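You operate a simulated robot arm through the tools that you are given. There is no shell and no other tool. Be economical: measure what you need, move in short steps, check, and stop when the job is done.

The job below is to be done with a simulated robot arm. You get a single attempt, and the scene is never put back.

JOB
Clamp the coupler, wipe up the oil stain and set 20 kPa.
Fine: coupler in the tester's cup, clamp shut; green sponge, put back after; switch the tester on last. Set down upright: what you pick out. What is to be rubbed or washed off counts as gone when no trace of it is left.

The check looks at the end state, three seconds after you hand in, the way a careful person would. Anything else that was tipped, shoved, dropped, spilled or broken makes it a failure.

ROBOT AND FRAMES
A 5-joint arm with a two-finger parallel gripper, fixed in place. Base frame: the origin is at the foot of the arm, x ahead of it, y to its left, z up; the work surface is at about z = 0. Lengths are in mm, angles in rad, forces in N, time in s.
With the tool pointing down near the work surface it reaches from about 260 to 600 mm from the base axis. Its first joint turns from -1.152 to 1.152 rad. The tool tilts only in the upright plane through the base axis and itself; it spins freely about its own axis. Payload 1.57 kg.
Tool frame: the origin (TCP) lies between the finger pads and is the grasp point; the fingertips stand 30 mm ahead of it; z points along the fingers, y is the line along which they close. The gripper opens to 80 mm. The fingers are 17 mm wide and 12 mm thick; the gripper's body (40 by 82 mm) begins 80 mm behind the TCP.
Orientation is that of the tool frame in the base frame, as a unit quaternion [x, y, z, w]. With the fingers straight down and closing along the base's y, the tool's x points along the base's -x, its y along +y and its z along -z.

CONTROLS
- The arm moves only by the tool nudge_tool. Its argument "commands" is one flat list of numbers, 7 for each row, row after row: the shift along the tool's x, y, z in mm, then the turn, a rotation vector about the tool's x, y, z in rad, then the finger opening in mm, from 0 to 80. In form: [x, y, z, rx, ry, rz, jaw, x, y, z, rx, ry, rz, jaw, ...]. A call has 1 to 8 rows; each row shifts and turns the commanded pose from where the row before left it, along the tool's axes as they then stand. Rows are played at 5 a second. More than 50 mm and 0.15 rad between two rows, or a gripper value outside its range, and nothing of the call is played. Where a pose cannot be reached the arm comes as near as it can. A force on the tool above 40 N (or 10 N above the force at the start of the call, whichever is more), or a blocked arm, ends the call early, and 0.2 s more pass. Each finger travels about 153 mm/s and halts on what it meets, pressing with about 30 N; the grip force reading is that of the motor and also rises with nothing between the fingers. The clock runs only during rows and for 0.2 s after the last one: add rows that do not move to give the fingers time. It gives the time, the measured TCP pose, the force on the tool (base axes), the opening and the grip force at its end, in the units of the frame above (readings bear some noise), with the torque about the TCP (base axes, N m) and any sound that the robot's microphone picked up, and new pictures: "show" is both (left out), scene, wrist or none.
- Cameras (640 x 400 px; columns grow to the right, rows downward): "scene" is fixed at [45.3, 408.2, 498]; the picture's right is [-0.53, -0.85, 0.00], its down [-0.69, 0.43, -0.58] and it looks along [0.49, -0.30, -0.82] (base axes); focal length 214 px, centre (320, 200). "wrist" rides on the gripper at [72, -7, -122] in the tool frame; the picture's right is [0.09, 1.00, 0.00], its down [-0.84, 0.08, -0.54] and it looks along [-0.54, 0.05, 0.84] (tool axes); focal length 238 px, centre (320, 200). There is no depth. A picture from a camera that has moved, and an enlarged one, comes with that camera's place and axes in the base frame and with its lens. The place of the scene camera against the robot may be out by one fixed shift of up to 18 mm in any direction.
- zoom(camera, box): a new picture of the part [left, top, right, bottom] of that camera's present view, enlarged. It takes no simulated time.
- close_job(): hands the job in; it is judged then, once.

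Work in short steps. Places have to be worked out from the pictures, the camera data and where the tool is seen: move nearer, look again, correct. Check each grasp and each placing, and mend what went wrong. You have 120 turns and 200 pictures in all, those below and enlarged ones among them. Open the gripper and draw the arm clear of the work before you hand the job in, unless the task says otherwise; then end with one line.

The tools are called after ">>>" as a command line: name --argument value ..., lists and objects as JSON in quotes. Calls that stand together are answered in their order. nudge_tool: Moves the arm, as the interface text tells. Its arguments: {"type":"object","properties":{"commands":{"type":"array"},"show":{"type":"string","enum":["both","scene","wrist","none"]}},"required":["commands"]} The other tools are called the same way: zoom (camera, box) takes an enlarged picture of a part of a camera's view; close_job () hands the job in.

At the start:

```text
t: 0.0
eef_pos: [322.3, 115.3, 422.7]
ee_rot: [0.0, 1.0, 0.0, 0.0]
ft_force: [-0.4, -0.1, 0.6]
moment: [0.01, 0.01, -0.03]
gripper_width: 80.2
finger_force: 0.1
```

scene: 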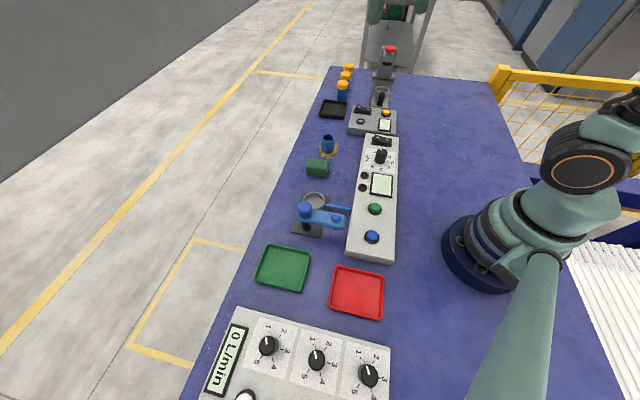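
wrist: 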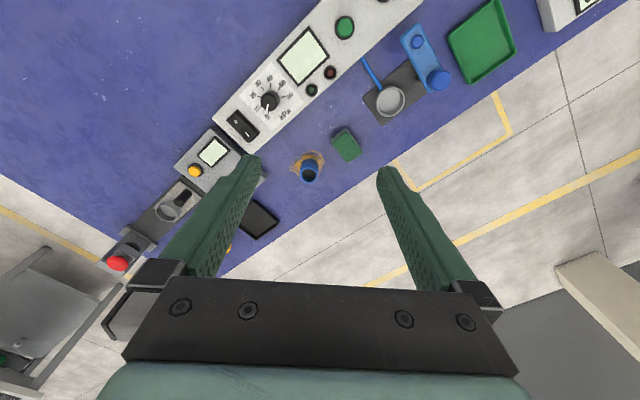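

The scene shows a tester with cup/clamp, a green sponge, and a blue coupler standing in a brownish stain. I'll zoom for details.

>>> zoom --camera "scene" --box '[270, 120, 430, 270]'

>>> zoom --camera "wrist" --box '[210, 0, 530, 200]'

>>> zoom --camera "scene" --box '[310, 40, 430, 140]'

```text
2.67 times, centred on (350, 195) of scene
camera zoom: at [45.3, 408.2, 498.0], right [-0.53, -0.85, 0.0], down [-0.69, 0.43, -0.58], along [0.49, -0.3, -0.82], focal length 572 px, centre (240, 213)
```

zoom: 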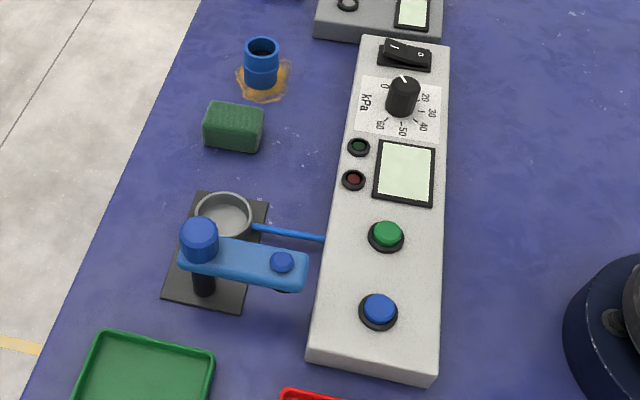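

```text
2.00 times, centred on (370, 100) of wrist
camera zoom: at [249.8, 108.2, 543.3], right [-0.09, 1.0, 0.0], down [0.84, 0.08, 0.54], along [0.54, 0.05, -0.84], focal length 477 px, centre (220, 400)
```

zoom: 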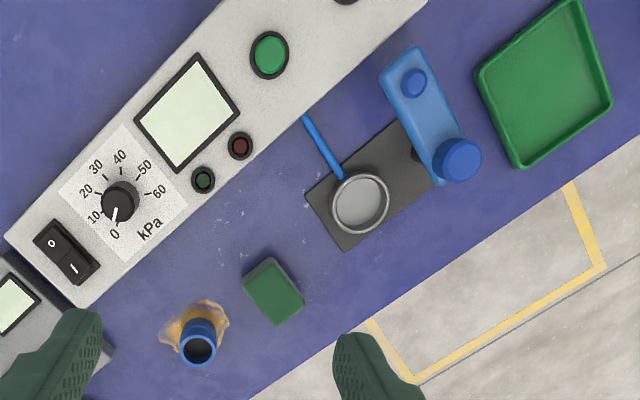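

```text
4.00 times, centred on (370, 90) of scene
camera zoom: at [45.3, 408.2, 498.0], right [-0.53, -0.85, 0.0], down [-0.69, 0.43, -0.58], along [0.49, -0.3, -0.82], focal length 858 px, centre (120, 640)
```

zoom: 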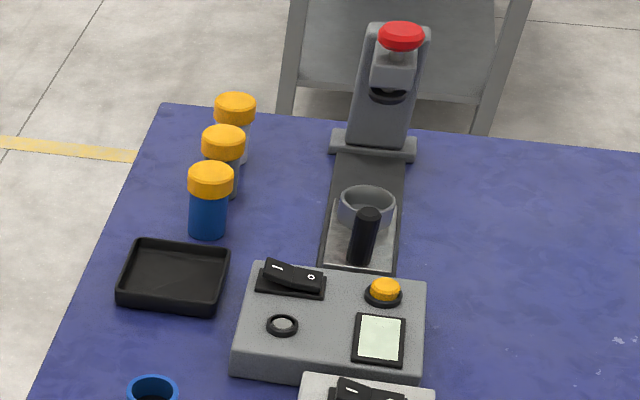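

The coupler seems near (492,107), the sponge near (435,187), the cup near (331,260), and the clamp post near (281,325). I'll move closer over the coupler to measure better.

>>> nudge_tool --commands '[-15, 0, 45, 0, 0, 0, 80, -15, 0, 45, 0, 0, 0, 80, -15, 0, 45, 0, 0, 0, 80, -15, 0, 45, 0, 0, 0, 80, 0, 0, 0, 0, 0, 0, 80]' --show "wrist"

```text
t: 1.2
eef_pos: [381.9, 113.9, 242.3]
ee_rot: [0.0, 1.0, 0.0, -0.001]
ft_force: [0.3, 0.4, 0.4]
moment: [-0.01, -0.01, 0.01]
gripper_width: 80.0
finger_force: 0.0
camera wrist: at [309.5, 107.6, 363.5], right [-0.09, 1.0, 0.0], down [0.84, 0.08, 0.54], along [0.54, 0.05, -0.84], focal length 238 px, centre (320, 200)
```

wrist: 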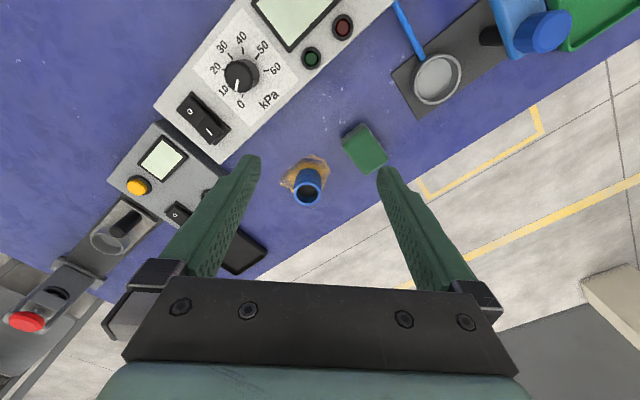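

>>> zoom --camera "wrist" --box '[260, 110, 400, 220]'

>>> zoom --camera "wrist" --box '[380, 0, 600, 130]'

```text
3.64 times, centred on (330, 165) of wrist
camera zoom: at [309.5, 107.6, 363.5], right [-0.09, 1.0, 0.0], down [0.84, 0.08, 0.54], along [0.54, 0.05, -0.84], focal length 867 px, centre (284, 327)
```

zoom: 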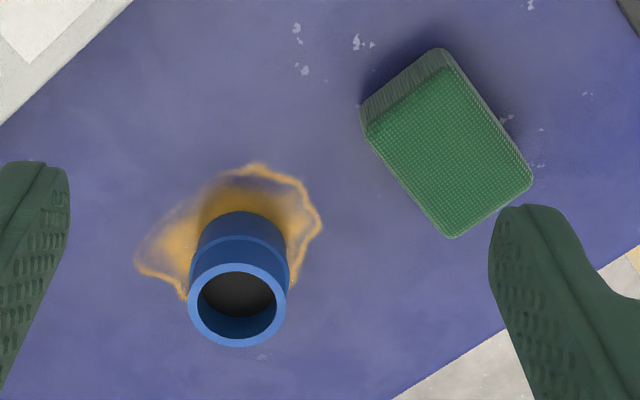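

```text
2.91 times, centred on (490, 65) of wrist
camera zoom: at [309.5, 107.6, 363.5], right [-0.09, 1.0, 0.0], down [0.84, 0.08, 0.54], along [0.54, 0.05, -0.84], focal length 693 px, centre (-174, 593)
```

zoom: 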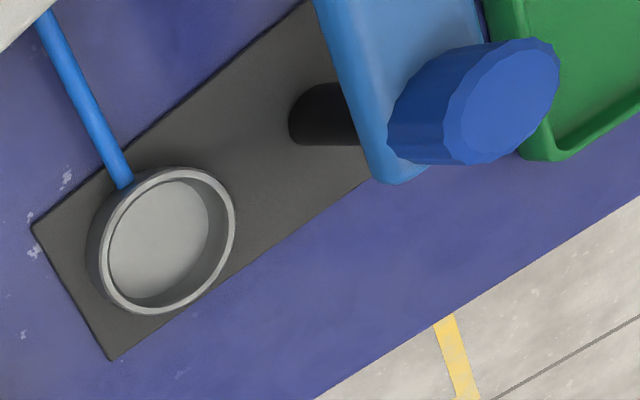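

The coupler stands near (502,105), about 41 mm wide and 49 mm high, upright in the stain. I'll hover over it.

>>> nudge_tool --commands '[-40, -3, 10, 0, 0, 0, 80, -40, -3, 20, 0, 0, 0, 80, -38, -3, 30, 0, 0, 0, 80, 0, 0, 40, 0, 0, 0, 80, 0, 0, 20, 0, 0, 0, 80, 0, 0, 0, 0, 0, 0, 80]'

```text
t: 2.6
eef_pos: [500.6, 108.3, 119.7]
ee_rot: [0.0, 1.0, 0.0, -0.001]
ft_force: [-0.5, -0.1, -0.3]
moment: [0.04, 0.0, 0.02]
gripper_width: 79.9
finger_force: 0.0
camera wrist: at [428.9, 100.6, 241.5], right [-0.09, 1.0, 0.0], down [0.84, 0.08, 0.54], along [0.54, 0.05, -0.84], focal length 238 px, centre (320, 200)
```

scene: 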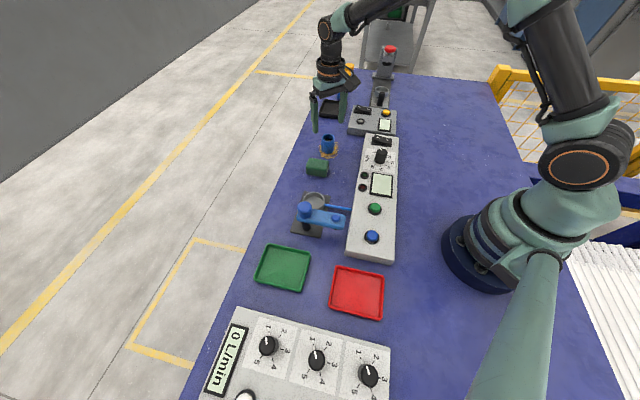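
wrist: 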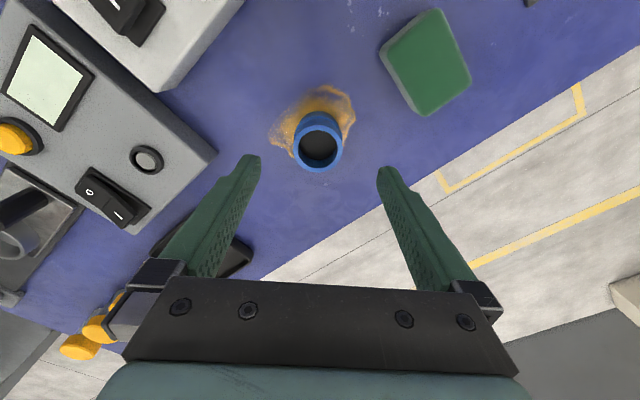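

The rim centre computes to (501,105). I'll lower to about z=56, so the tips stay above the cup rim later, and close.

>>> nudge_tool --commands '[0, -3.5, 22, 0, 0, 0, 80, 0, 0, 21, 0, 0, 0, 80, 0, 0, 21, 0, 0, 0, 80, 0, 0, 0, 0, 0, 0, 80, 0, 0, 0, 0, 0, 0, 36, 0, 0, 0, 0, 0, 0, 36, 0, 0, 0, 0, 0, 0, 36]' --show "both"

```text
t: 4.2
eef_pos: [498.6, 102.9, 54.7]
ee_rot: [-0.001, 1.0, 0.0, 0.0]
ft_force: [-0.3, -0.6, -1.3]
moment: [0.01, 0.04, 0.02]
gripper_width: 39.5
finger_force: 30.2
camera wrist: at [427.2, 95.3, 177.1], right [-0.09, 1.0, 0.0], down [0.84, 0.08, 0.54], along [0.54, 0.05, -0.84], focal length 238 px, centre (320, 200)
```

scene: 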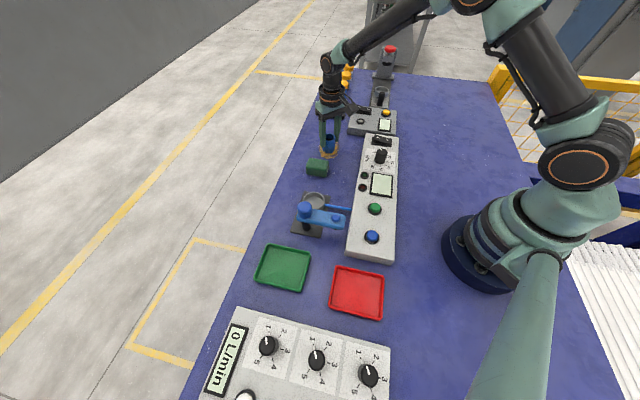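
wrist: 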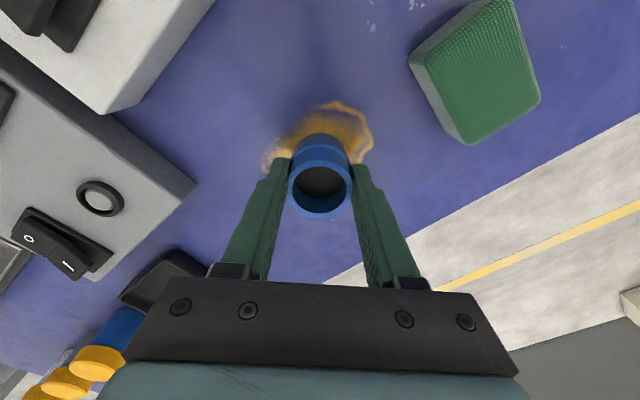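

Gripped at 39.5 mm. I'll lift straight up and look at the bare stain.

>>> nudge_tool --commands '[0, 0, -10, 0, 0, 0, 36, 0, 0, -30, 0, 0, 0, 36, 0, 0, -40, 0, 0, 0, 36, 30, 0, -35, 0, 0, 0, 36, 30, 0, -10, 0, 0, 0, 36, 0, 0, 0, 0, 0, 0, 36]' --show "wrist"

```text
t: 5.6
eef_pos: [437.0, 102.7, 183.9]
ee_rot: [0.0, 1.0, 0.001, 0.0]
ft_force: [-0.8, 1.4, -0.5]
moment: [0.03, -0.01, -0.04]
gripper_width: 39.3
finger_force: 29.6
camera wrist: at [366.4, 95.1, 305.6], right [-0.09, 1.0, 0.0], down [0.84, 0.08, 0.54], along [0.54, 0.05, -0.84], focal length 238 px, centre (320, 200)
```

wrist: 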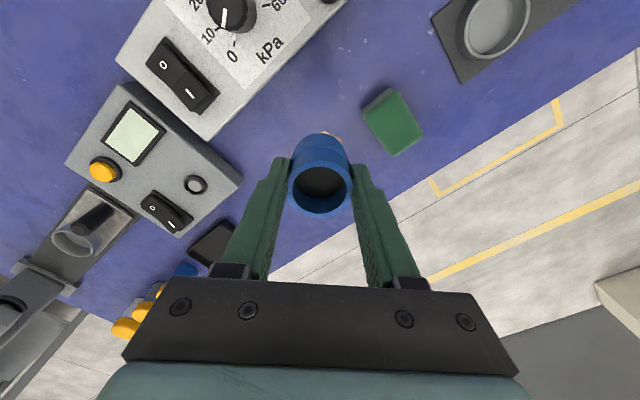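

Coupler secure. I'll carry it toward the cup and stop where the cup is visible.

>>> nudge_tool --commands '[27, 28, 0, 0, 0, 0, 36, 27, 28, 0, 0, 0, 0, 36, 27, 28, 0, 0, 0, 0, 36, 25, 28, 0, 0, 0, 0, 36, 0, 0, 0, 0, 0, 0, 36]'

>>> zoom --camera "wrist" --box '[260, 0, 580, 200]'

>>> zoom --camera "scene" --box '[270, 120, 430, 270]'

```text
t: 6.8
eef_pos: [333.1, 215.1, 182.4]
ee_rot: [0.0, 1.0, 0.0, 0.0]
ft_force: [-0.9, 0.9, -0.3]
moment: [0.0, 0.01, 0.03]
gripper_width: 39.3
finger_force: 29.9
camera wrist: at [262.0, 208.2, 304.4], right [-0.09, 1.0, 0.0], down [0.84, 0.08, 0.54], along [0.54, 0.05, -0.84], focal length 238 px, centre (320, 200)
```

scene: 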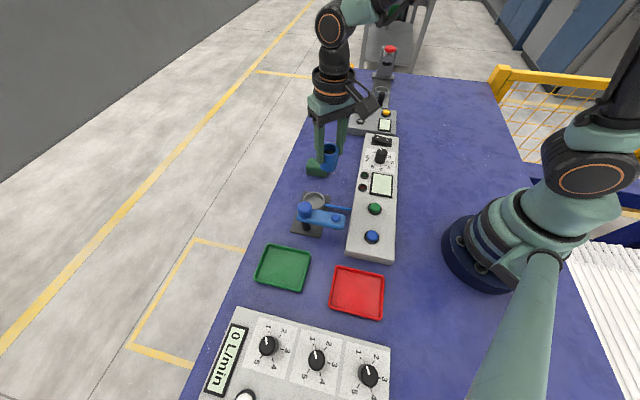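
wrist: 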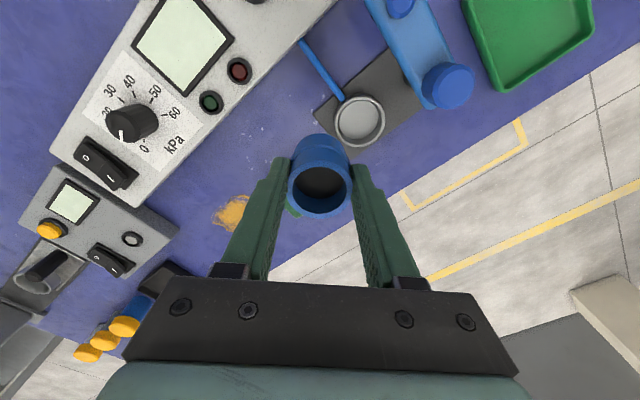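

```text
2.00 times, centred on (420, 100) of wrist
camera zoom: at [262.0, 208.2, 304.4], right [-0.09, 1.0, 0.0], down [0.84, 0.08, 0.54], along [0.54, 0.05, -0.84], focal length 477 px, centre (120, 400)
```

zoom: 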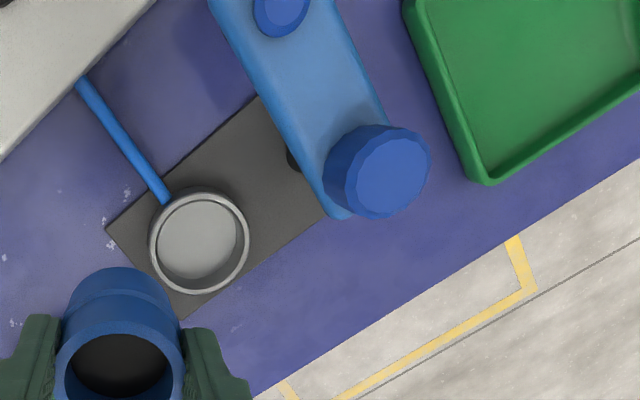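

```text
2.67 times, centred on (350, 195) of scene
camera zoom: at [45.3, 408.2, 498.0], right [-0.53, -0.85, 0.0], down [-0.69, 0.43, -0.58], along [0.49, -0.3, -0.82], focal length 572 px, centre (240, 213)
```

zoom: 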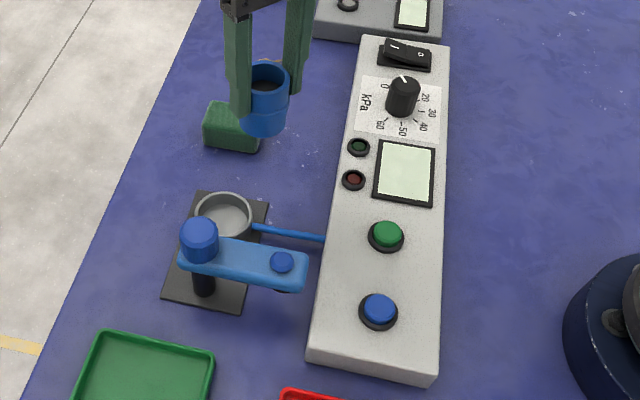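

Cup centre computes to about (330,260.5). I'll move above it, come down to z≈100 and look.

>>> nudge_tool --commands '[3, 23, 0, 0, 0, 0, 36, 0, 22.5, 20, 0, 0, 0, 36, 0, 0, 30, 0, 0, 0, 36, 0, 0, 30, 0, 0, 0, 36, 0, 0, 0, 0, 0, 0, 36]'

>>> zoom --camera "scene" --box '[270, 150, 370, 240]'

>>> zoom --camera "wrist" --box '[220, 80, 420, 230]'

```text
t: 8.0
eef_pos: [329.9, 258.1, 101.8]
ee_rot: [-0.001, 1.0, -0.001, 0.0]
ft_force: [0.6, 0.4, -0.8]
moment: [0.01, 0.01, 0.0]
gripper_width: 39.6
finger_force: 29.8
camera wrist: at [256.8, 251.2, 223.1], right [-0.09, 1.0, 0.0], down [0.84, 0.08, 0.54], along [0.54, 0.05, -0.84], focal length 238 px, centre (320, 200)
```

scene: 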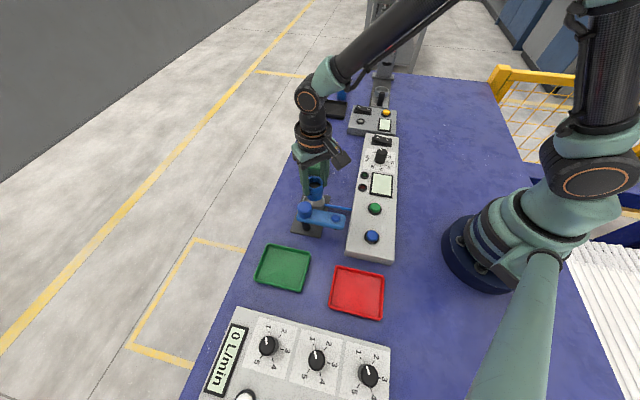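
wrist: 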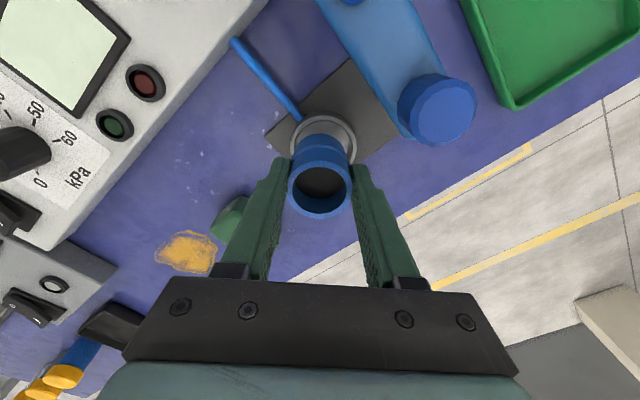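

```text
4.44 times, centred on (320, 195) of scene
camera zoom: at [45.3, 408.2, 498.0], right [-0.53, -0.85, 0.0], down [-0.69, 0.43, -0.58], along [0.49, -0.3, -0.82], focal length 953 px, centre (320, 222)
```

zoom: 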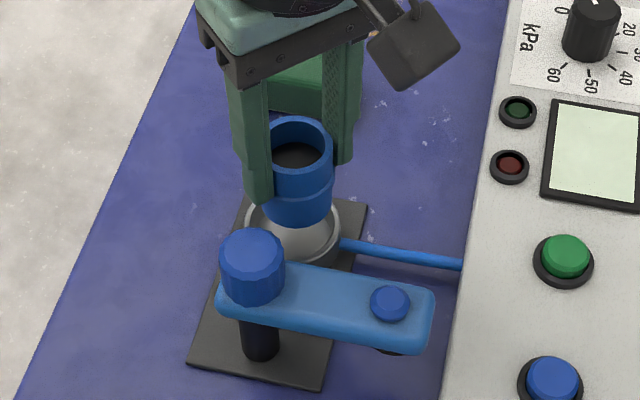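

```text
2.67 times, centred on (320, 155) of wrist
camera zoom: at [256.8, 251.2, 223.1], right [-0.09, 1.0, 0.0], down [0.84, 0.08, 0.54], along [0.54, 0.05, -0.84], focal length 636 px, centre (320, 320)
```

zoom: 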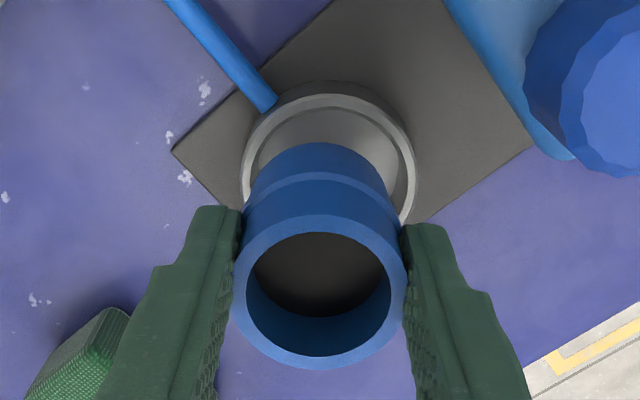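

The cup centre is at (330,261), so I shift +3 mm in y and descend.

>>> nudge_tool --commands '[0, 2.8, 0, 0, 0, 0, 36, 0, 0, 14, 0, 0, 0, 36, 0, 0, 12, 0, 0, 0, 36, 0, 0, 0, 0, 0, 0, 36]'

>>> zoom --camera "scene" --box '[270, 150, 370, 240]'

>>> zoom --camera "wrist" --box '[220, 80, 420, 230]'

```text
t: 9.0
eef_pos: [329.9, 261.4, 76.0]
ee_rot: [0.0, 1.0, 0.0, 0.0]
ft_force: [-0.3, 0.2, 0.6]
moment: [-0.03, 0.02, 0.03]
gripper_width: 39.3
finger_force: 30.3
camera wrist: at [258.2, 254.2, 197.6], right [-0.09, 1.0, 0.0], down [0.84, 0.08, 0.54], along [0.54, 0.05, -0.84], focal length 238 px, centre (320, 200)
```

scene: 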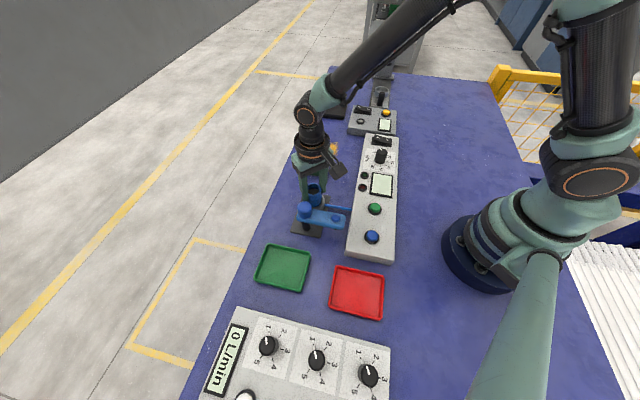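
wrist: 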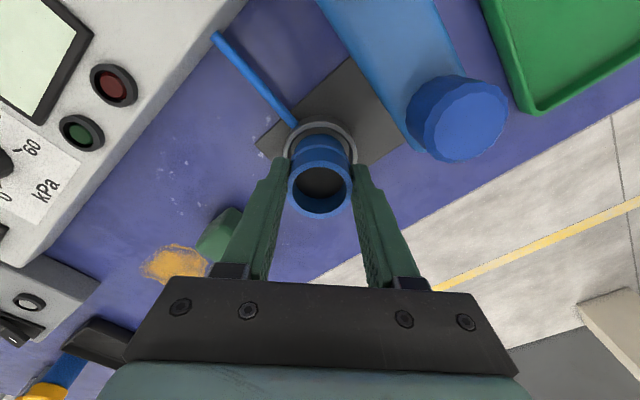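

```text
4.44 times, centred on (320, 195) of scene
camera zoom: at [45.3, 408.2, 498.0], right [-0.53, -0.85, 0.0], down [-0.69, 0.43, -0.58], along [0.49, -0.3, -0.82], focal length 953 px, centre (320, 222)
```

zoom: 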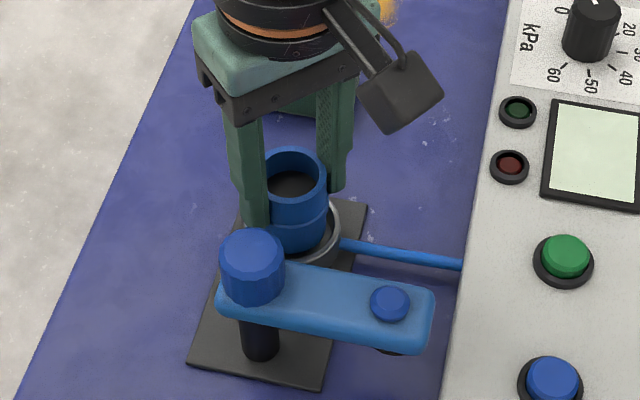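

```text
2.67 times, centred on (320, 155) of wrist
camera zoom: at [258.2, 254.2, 197.6], right [-0.09, 1.0, 0.0], down [0.84, 0.08, 0.54], along [0.54, 0.05, -0.84], focal length 636 px, centre (320, 320)
```

zoom: 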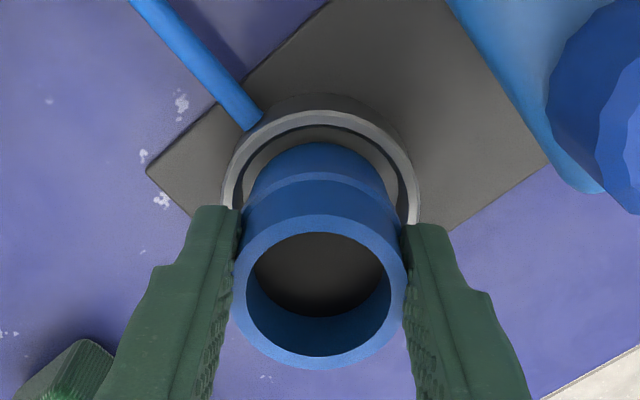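

Centered and about to enter the cup. I'll continue down in small steps, watching force.

>>> nudge_tool --commands '[0, 0, 5, 0, 0, 0, 36, 0, 0, 3, 0, 0, 0, 36, 0, 0, 2, 0, 0, 0, 36, 0, 0, 0, 0, 0, 0, 36]' --show "none"

```text
t: 10.0
eef_pos: [328.3, 262.6, 65.5]
ee_rot: [-0.001, 1.0, 0.0, 0.0]
ft_force: [-1.0, -0.2, -0.6]
moment: [0.0, 0.03, 0.03]
gripper_width: 39.4
finger_force: 30.2
```

>>> nudge_tool --commands '[0, 0, 2, 0, 0, 0, 36, 0, 0, 1.5, 0, 0, 0, 36, 0, 0, 0, 0, 0, 0, 36]' --show "none"

```text
t: 10.8
eef_pos: [329.7, 262.5, 62.5]
ee_rot: [0.0, 1.0, 0.0, -0.001]
ft_force: [0.2, 0.6, -1.0]
moment: [0.0, -0.02, 0.03]
gripper_width: 39.5
finger_force: 30.1
```

No contact yet at z=62.5, so I continue in small steps.

>>> nudge_tool --commands '[0, 0, 1.5, 0, 0, 0, 36, 0, 0, 1, 0, 0, 0, 36, 0, 0, 0, 0, 0, 0, 36]'

>>> zoom --camera "scene" --box '[270, 150, 370, 240]'

```text
t: 11.6
eef_pos: [330.3, 263.1, 62.7]
ee_rot: [0.0, 1.0, 0.001, 0.001]
ft_force: [-3.6, -3.6, 25.1]
moment: [-0.18, 0.02, -0.02]
gripper_width: 39.5
finger_force: 29.8
camera wrist: at [258.3, 255.6, 183.5], right [-0.09, 1.0, 0.0], down [0.84, 0.08, 0.54], along [0.54, 0.05, -0.84], focal length 238 px, centre (320, 200)
```

scene: 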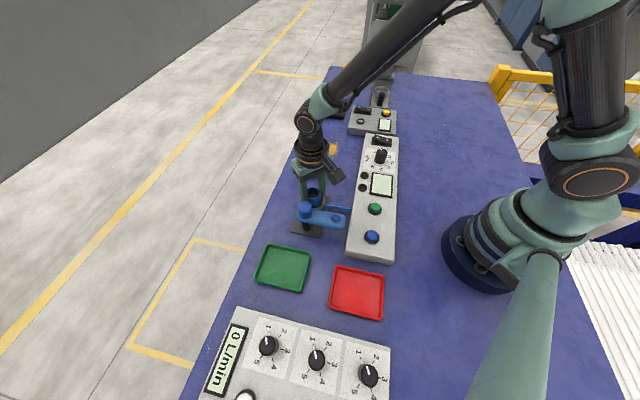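
wrist: 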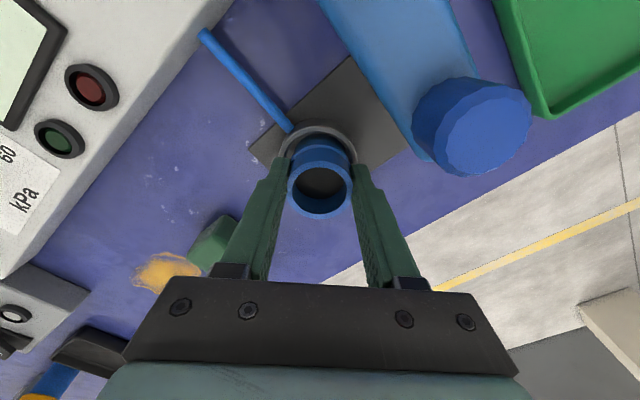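

```text
4.44 times, centred on (320, 195) of scene
camera zoom: at [45.3, 408.2, 498.1], right [-0.53, -0.85, 0.0], down [-0.69, 0.43, -0.58], along [0.49, -0.3, -0.82], focal length 953 px, centre (320, 222)
```

zoom: 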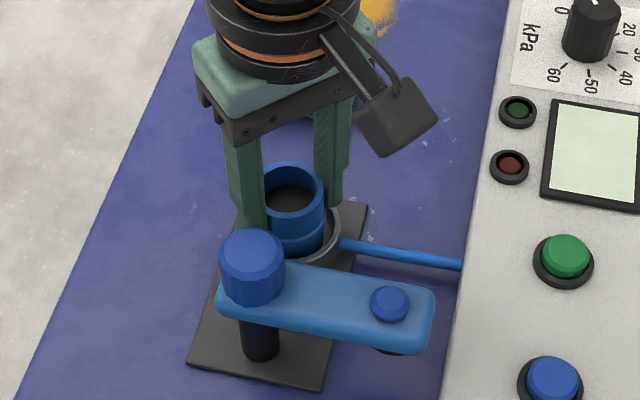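

Contact at z=62.7 (25 N), consistent with the cup floor. I'll relieve the force, release and lift.

>>> nudge_tool --commands '[0, 0, -1.5, 0, 0, 0, 36, 0, 0, 0, 0, 0, 0, 46, 0, 0, 0, 0, 0, 0, 62, 0, 0, -20, 0, 0, 0, 62, 0, 0, -40, 0, 0, 0, 62, 0, -20, -45, 0, 0, 0, 62, 0, -20, -20, 0, 0, 0, 62, 0, 0, 0, 0, 0, 0, 62]'

>>> zoom --camera "scene" --box '[270, 150, 370, 240]'

>>> zoom --camera "wrist" --box '[260, 0, 580, 200]'

```text
t: 13.4
eef_pos: [330.2, 223.2, 187.1]
ee_rot: [0.0, 1.0, 0.0, 0.0]
ft_force: [-0.2, 0.6, 0.2]
moment: [0.01, -0.01, 0.0]
gripper_width: 61.9
finger_force: 0.1
camera wrist: at [259.1, 216.3, 308.7], right [-0.09, 1.0, 0.0], down [0.84, 0.08, 0.54], along [0.54, 0.05, -0.84], focal length 238 px, centre (320, 200)
```

scene: 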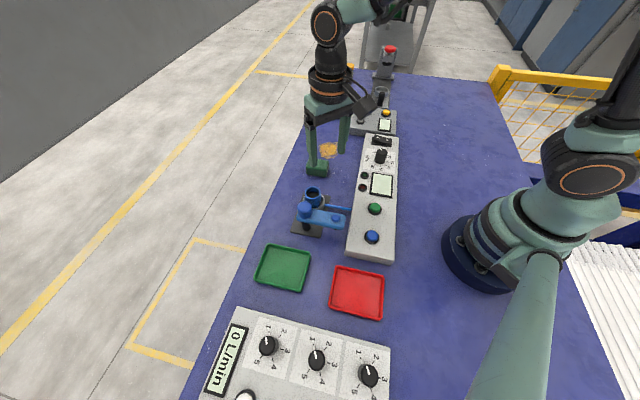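
wrist: 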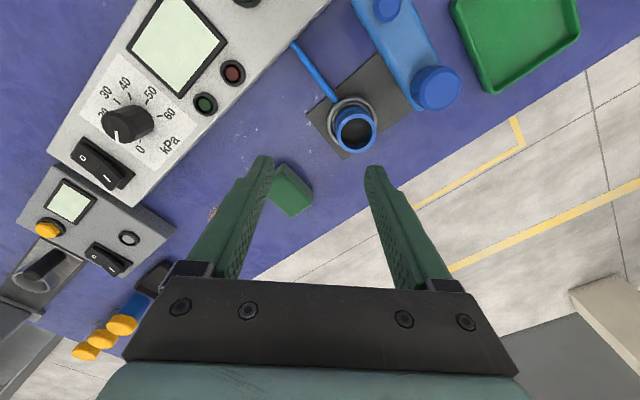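

```text
4.44 times, centred on (320, 195) of scene
camera zoom: at [45.3, 408.2, 498.0], right [-0.53, -0.85, 0.0], down [-0.69, 0.43, -0.58], along [0.49, -0.3, -0.82], focal length 953 px, centre (320, 222)
```

zoom: 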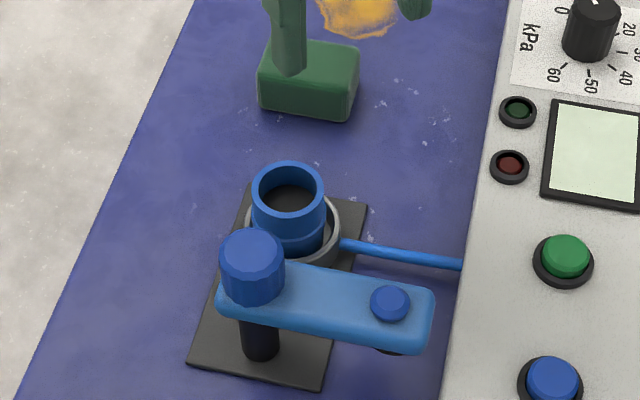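

```text
2.00 times, centred on (420, 100) of wrist
camera zoom: at [259.1, 216.3, 308.7], right [-0.09, 1.0, 0.0], down [0.84, 0.08, 0.54], along [0.54, 0.05, -0.84], focal length 477 px, centre (120, 400)
```

zoom: 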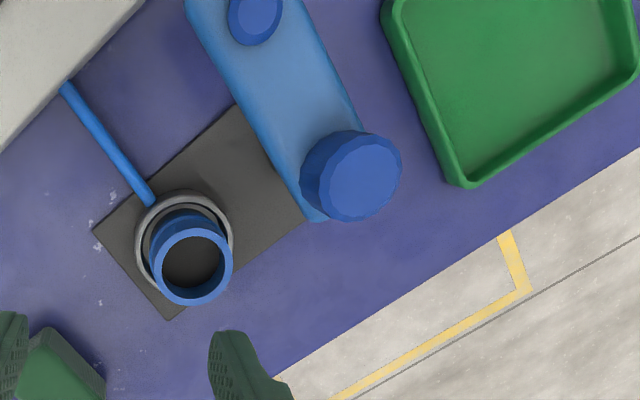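

The coupler sits upright in the cup. The clamp post is near (279,311) and its arm points to (231,263), so it must swing about 90° to lie over the cup. I'll hover over the arm's middle, yawed to straddle it.

>>> nudge_tool --commands '[40, 29, 0, 0, 0, 0, 80, 40, 29, 0, 0, 0, 0, 80, 0, 0, 0, 0, 0, -0.131, 80, 0, 0, 0, 0, 0, -0.131, 80, 0, 0, 0, 0, 0, -0.131, 80, 0, 0, 0, 0, 0, -0.131, 80, 0, 0, 0, 0, 0, -0.131, 80, 0, 0, 0, 0, 0, -0.131, 80]'

>>> zoom --camera "scene" --box '[270, 150, 370, 240]'

```text
t: 15.2
eef_pos: [250.6, 280.8, 185.5]
ee_rot: [-0.385, 0.923, 0.0, 0.0]
ft_force: [-0.2, 0.4, 0.1]
moment: [-0.03, 0.02, 0.0]
gripper_width: 79.9
finger_force: 0.1
camera wrist: at [204.7, 224.6, 308.3], right [-0.77, 0.64, 0.0], down [0.53, 0.65, 0.54], along [0.34, 0.42, -0.84], focal length 238 px, centre (320, 200)
```

scene: 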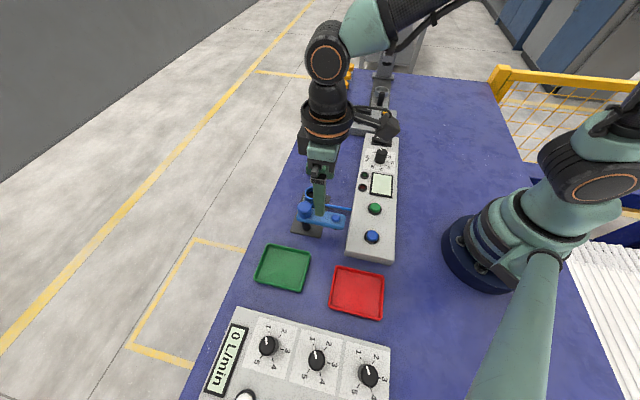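
wrist: 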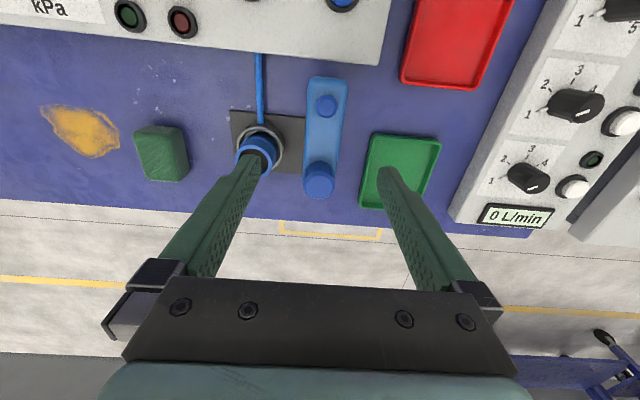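

```text
4.44 times, centred on (320, 195) of scene
camera zoom: at [45.3, 408.2, 498.0], right [-0.53, -0.85, 0.0], down [-0.69, 0.43, -0.58], along [0.49, -0.3, -0.82], focal length 953 px, centre (320, 222)
```

zoom: 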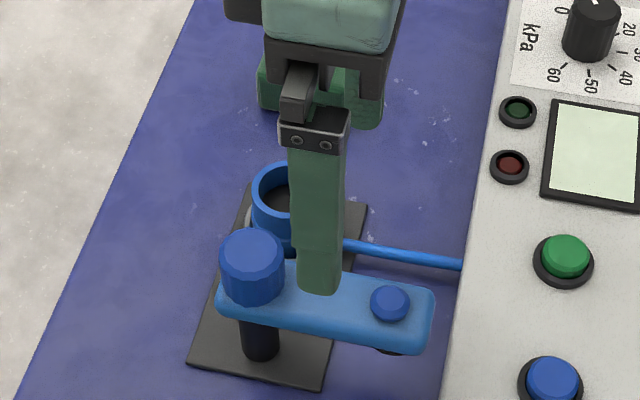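

>>> zoom --camera "wrist" --box '[210, 60, 410, 210]'

```text
2.67 times, centred on (310, 135) of wrist
camera zoom: at [204.7, 224.6, 308.3], right [-0.77, 0.64, 0.0], down [0.53, 0.65, 0.54], along [0.34, 0.42, -0.84], focal length 636 px, centre (347, 373)
```

zoom: 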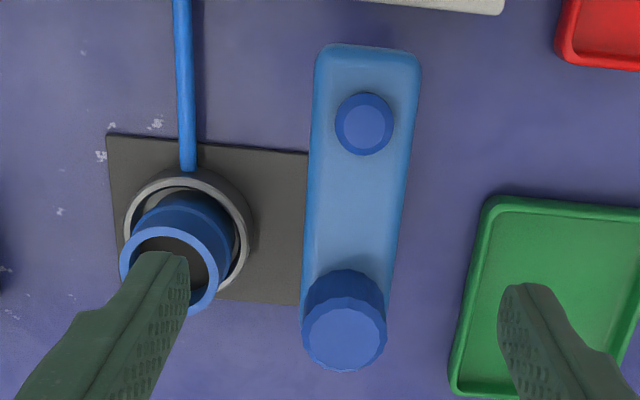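

The arm is about 36 mm wide with its axis exactly at 225°; the post is near (275,310). I'll straddle it at r≈40 mm from the post, fingertips to z≈58.

>>> nudge_tool --commands '[2, 3.4, 30, 0, 0, 0, 80, 0, 0, 35, 0, 0, 0, 80, 0, 0, 32, 0, 0, 0, 80, 0, 0, 0, 0, 0, 0, 80]'

>>> zoom --camera "scene" --box '[270, 150, 370, 240]'

>>> zoom --camera "wrist" --box '[200, 60, 440, 240]'

```text
t: 16.2
eef_pos: [245.9, 284.9, 90.2]
ee_rot: [-0.383, 0.924, 0.0, 0.0]
ft_force: [0.7, -0.1, -0.4]
moment: [-0.01, 0.02, -0.05]
gripper_width: 80.0
finger_force: 0.2
camera wrist: at [200.0, 228.6, 210.7], right [-0.77, 0.64, 0.0], down [0.54, 0.65, 0.54], along [0.35, 0.42, -0.84], focal length 238 px, centre (320, 200)
```

scene: 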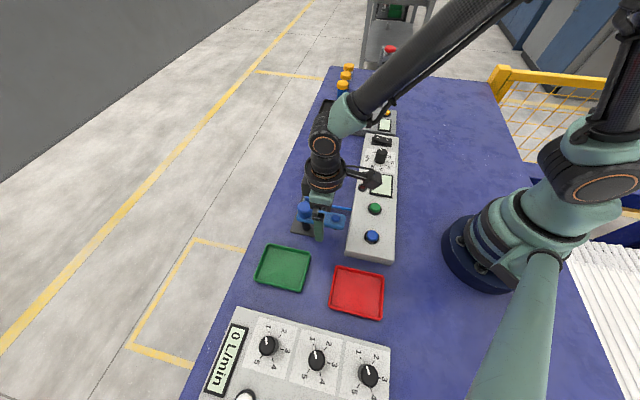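
wrist: 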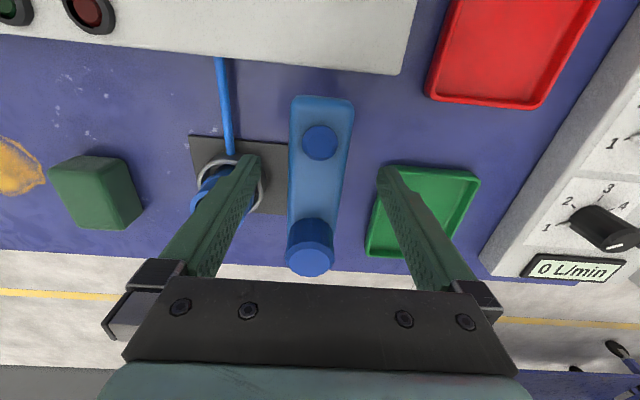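

```text
4.44 times, centred on (320, 195) of scene
camera zoom: at [45.3, 408.2, 498.0], right [-0.53, -0.85, 0.0], down [-0.69, 0.43, -0.58], along [0.49, -0.3, -0.82], focal length 953 px, centre (320, 222)
```

zoom: 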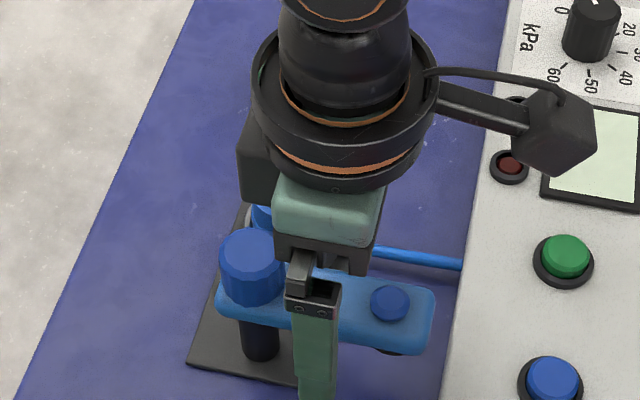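

```text
2.22 times, centred on (320, 150) of wrist
camera zoom: at [200.0, 228.6, 210.7], right [-0.77, 0.64, 0.0], down [0.54, 0.65, 0.54], along [0.35, 0.42, -0.84], focal length 530 px, centre (320, 311)
```

zoom: 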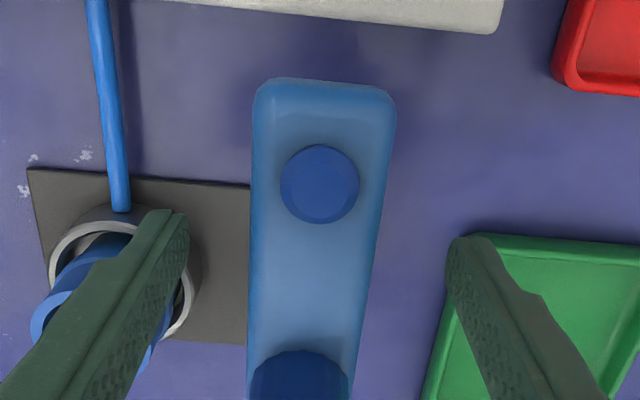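

The fingers straddle the arm evenly. I'll lower 5 mm, narrow to about 46 mm and start the arc around the post.

>>> nudge_tool --commands '[0, 0, 5, 0, 0, 0, 70, 0, 0, 0, 0, 0, 0, 46, 0, 0, 0, 0, 0, 0, 46, -0.3, -4.83, 0, 0, 0, -0.1309, 46, -0.3, -4.83, 0, 0, 0, -0.1309, 46, -0.3, -4.83, 0, 0, 0, -0.1309, 46, 0, 0, 0, 0, 0, 0, 46]'

>>> zoom --camera "scene" --box '[270, 150, 370, 240]'

```text
t: 17.8
eef_pos: [258.2, 273.4, 84.3]
ee_rot: [-0.556, 0.831, 0.0, -0.001]
ft_force: [-0.4, 0.9, -0.1]
moment: [0.0, 0.05, -0.03]
gripper_width: 46.5
finger_force: 0.1
camera wrist: at [237.6, 204.3, 206.5], right [-0.96, 0.29, 0.0], down [0.25, 0.8, 0.54], along [0.16, 0.52, -0.84], focal length 238 px, centre (320, 200)
```

scene: 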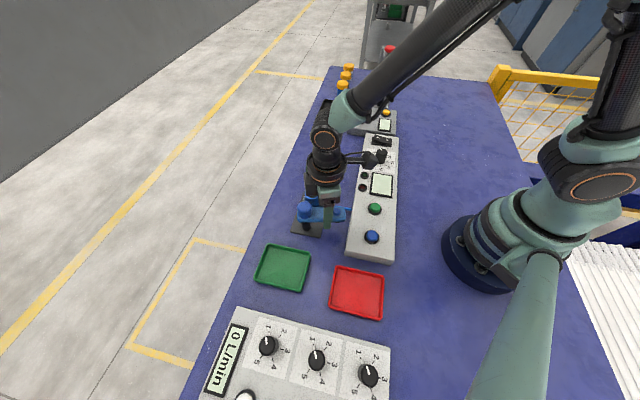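
wrist: 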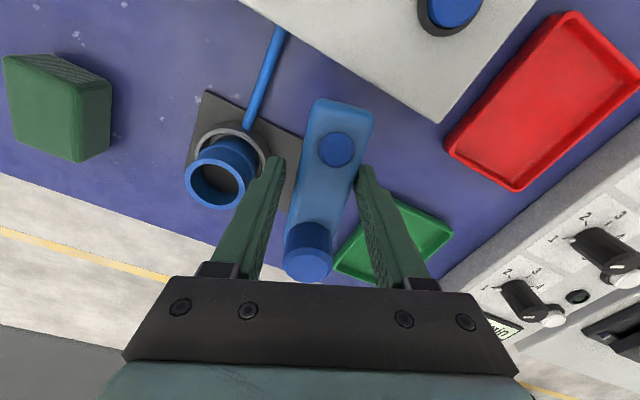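

```text
4.44 times, centred on (320, 195) of scene
camera zoom: at [45.3, 408.2, 498.0], right [-0.53, -0.85, 0.0], down [-0.69, 0.43, -0.58], along [0.49, -0.3, -0.82], focal length 953 px, centre (320, 222)
```

zoom: 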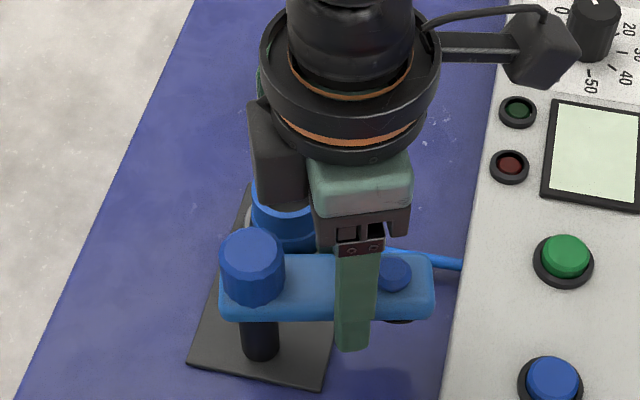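

The arm follows freely. Continuing the arc by about 45°.

>>> nudge_tool --commands '[-0.3, -4.83, 0, 0, 0, -0.1309, 46, -0.3, -4.83, 0, 0, 0, -0.1309, 46, -0.3, -4.83, 0, 0, 0, -0.1309, 46, -0.3, -4.83, 0, 0, 0, -0.1309, 46, -0.3, -4.83, 0, 0, 0, -0.1309, 46, 0, 0, 0, 0, 0, 0, 46]'

>>> zoom --camera "scene" --box '[270, 150, 370, 240]'

>>> zoom --camera "wrist" --box '[200, 60, 440, 240]'

```text
t: 19.2
eef_pos: [280.8, 272.1, 84.9]
ee_rot: [0.794, -0.608, 0.0, 0.0]
ft_force: [-0.4, -0.7, 0.8]
moment: [-0.02, 0.02, 0.0]
gripper_width: 46.5
finger_force: 0.4
camera wrist: at [306.9, 204.3, 206.5], right [-0.94, -0.35, 0.0], down [-0.29, 0.79, 0.54], along [-0.19, 0.51, -0.84], focal length 238 px, centre (320, 200)
```

scene: 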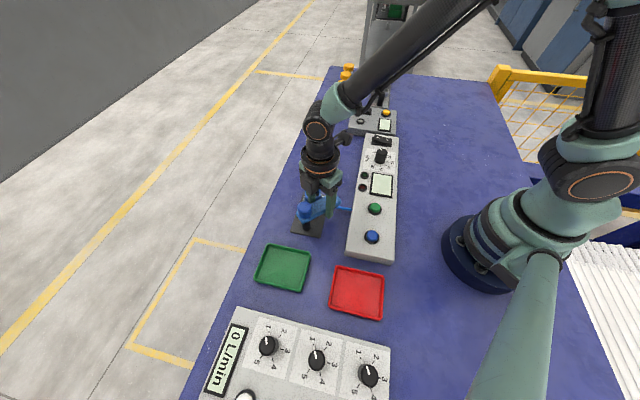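
wrist: 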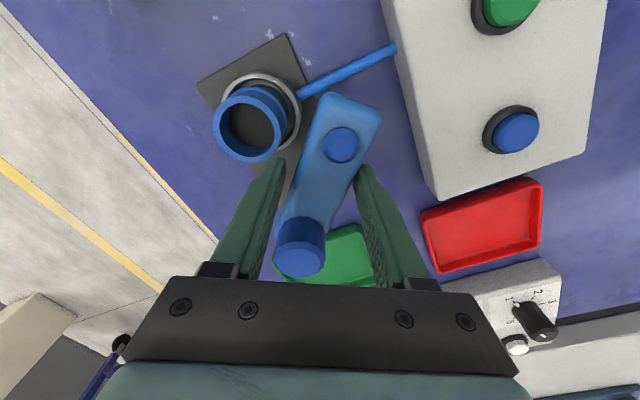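

```text
4.44 times, centred on (320, 195) of scene
camera zoom: at [45.3, 408.2, 498.0], right [-0.53, -0.85, 0.0], down [-0.69, 0.43, -0.58], along [0.49, -0.3, -0.82], focal length 953 px, centre (320, 222)
```

zoom: 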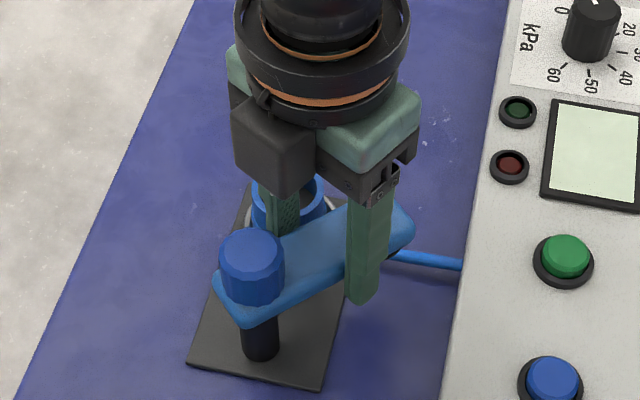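

```text
2.22 times, centred on (320, 150) of wrist
camera zoom: at [306.9, 204.3, 206.5], right [-0.94, -0.35, 0.0], down [-0.29, 0.79, 0.54], along [-0.19, 0.51, -0.84], focal length 530 px, centre (320, 311)
```

zoom: 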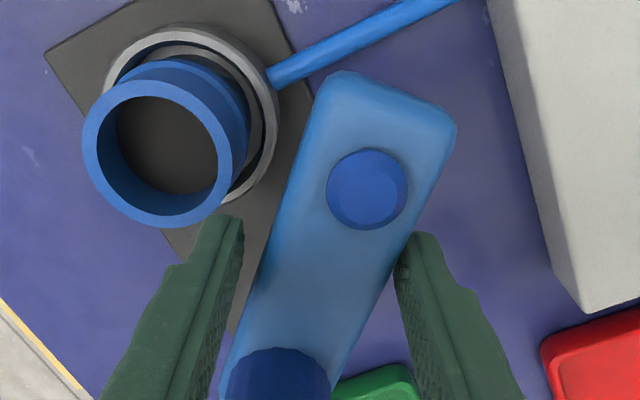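

The arm trails by ~15° against the rear finger. The disc top triangulates to z≈86 (arm ~68–80), so I'll raise 9 mm, letting the leading finger pass over the coupler (top ~57), and continue.

>>> nudge_tool --commands '[0, 0, -9, 0, 0, 0, 46, 0, 0, 0, 0, 0, 0, 46, -0.3, -4.83, 0, 0, 0, -0.1309, 46, -0.3, -4.83, 0, 0, 0, -0.1309, 46, 0, 0, 0, 0, 0, 0, 46]'

>>> zoom --camera "scene" --box '[270, 150, 370, 240]'

>>> zoom --camera "wrist" --box '[200, 60, 440, 240]'

```text
t: 20.4
eef_pos: [289.8, 276.9, 94.8]
ee_rot: [0.866, -0.499, 0.0, 0.0]
ft_force: [0.0, 0.1, -0.6]
moment: [-0.01, 0.01, -0.02]
gripper_width: 46.3
finger_force: 0.1
camera wrist: at [332.1, 217.6, 215.5], right [-0.81, -0.58, 0.0], down [-0.49, 0.68, 0.54], along [-0.31, 0.44, -0.84], focal length 238 px, centre (320, 200)
```

scene: 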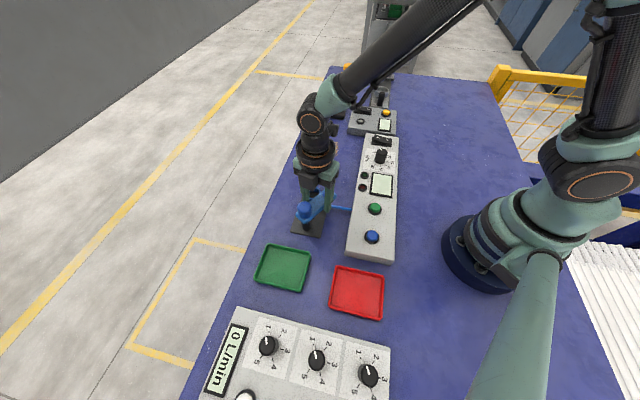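
wrist: 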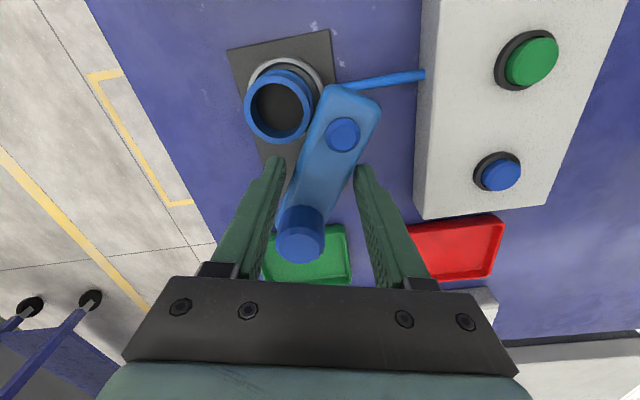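

```text
4.44 times, centred on (320, 195) of scene
camera zoom: at [45.3, 408.2, 498.0], right [-0.53, -0.85, 0.0], down [-0.69, 0.43, -0.58], along [0.49, -0.3, -0.82], focal length 953 px, centre (320, 222)
```

zoom: 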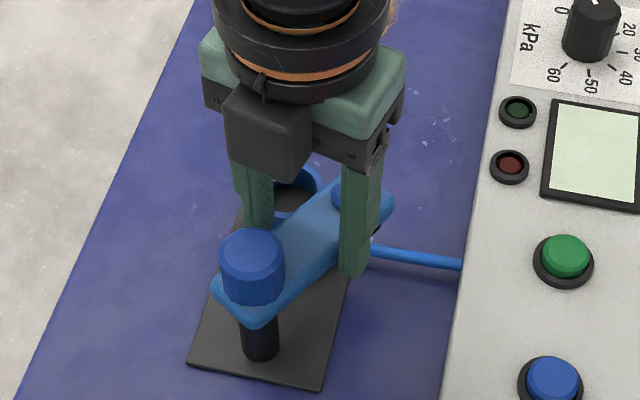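

```text
2.22 times, centred on (320, 150) of wrist
camera zoom: at [332.1, 217.6, 215.5], right [-0.81, -0.58, 0.0], down [-0.49, 0.68, 0.54], along [-0.31, 0.44, -0.84], focal length 530 px, centre (320, 311)
```

zoom: 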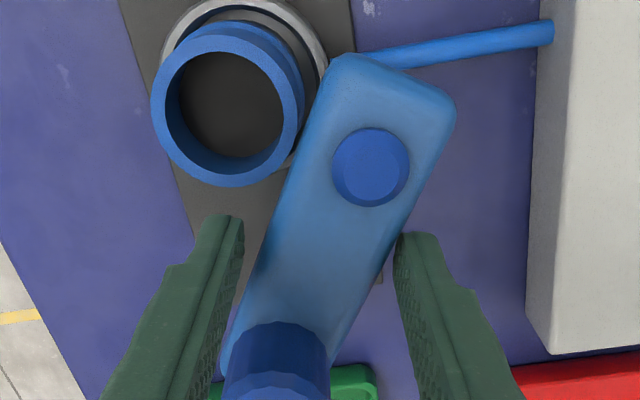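

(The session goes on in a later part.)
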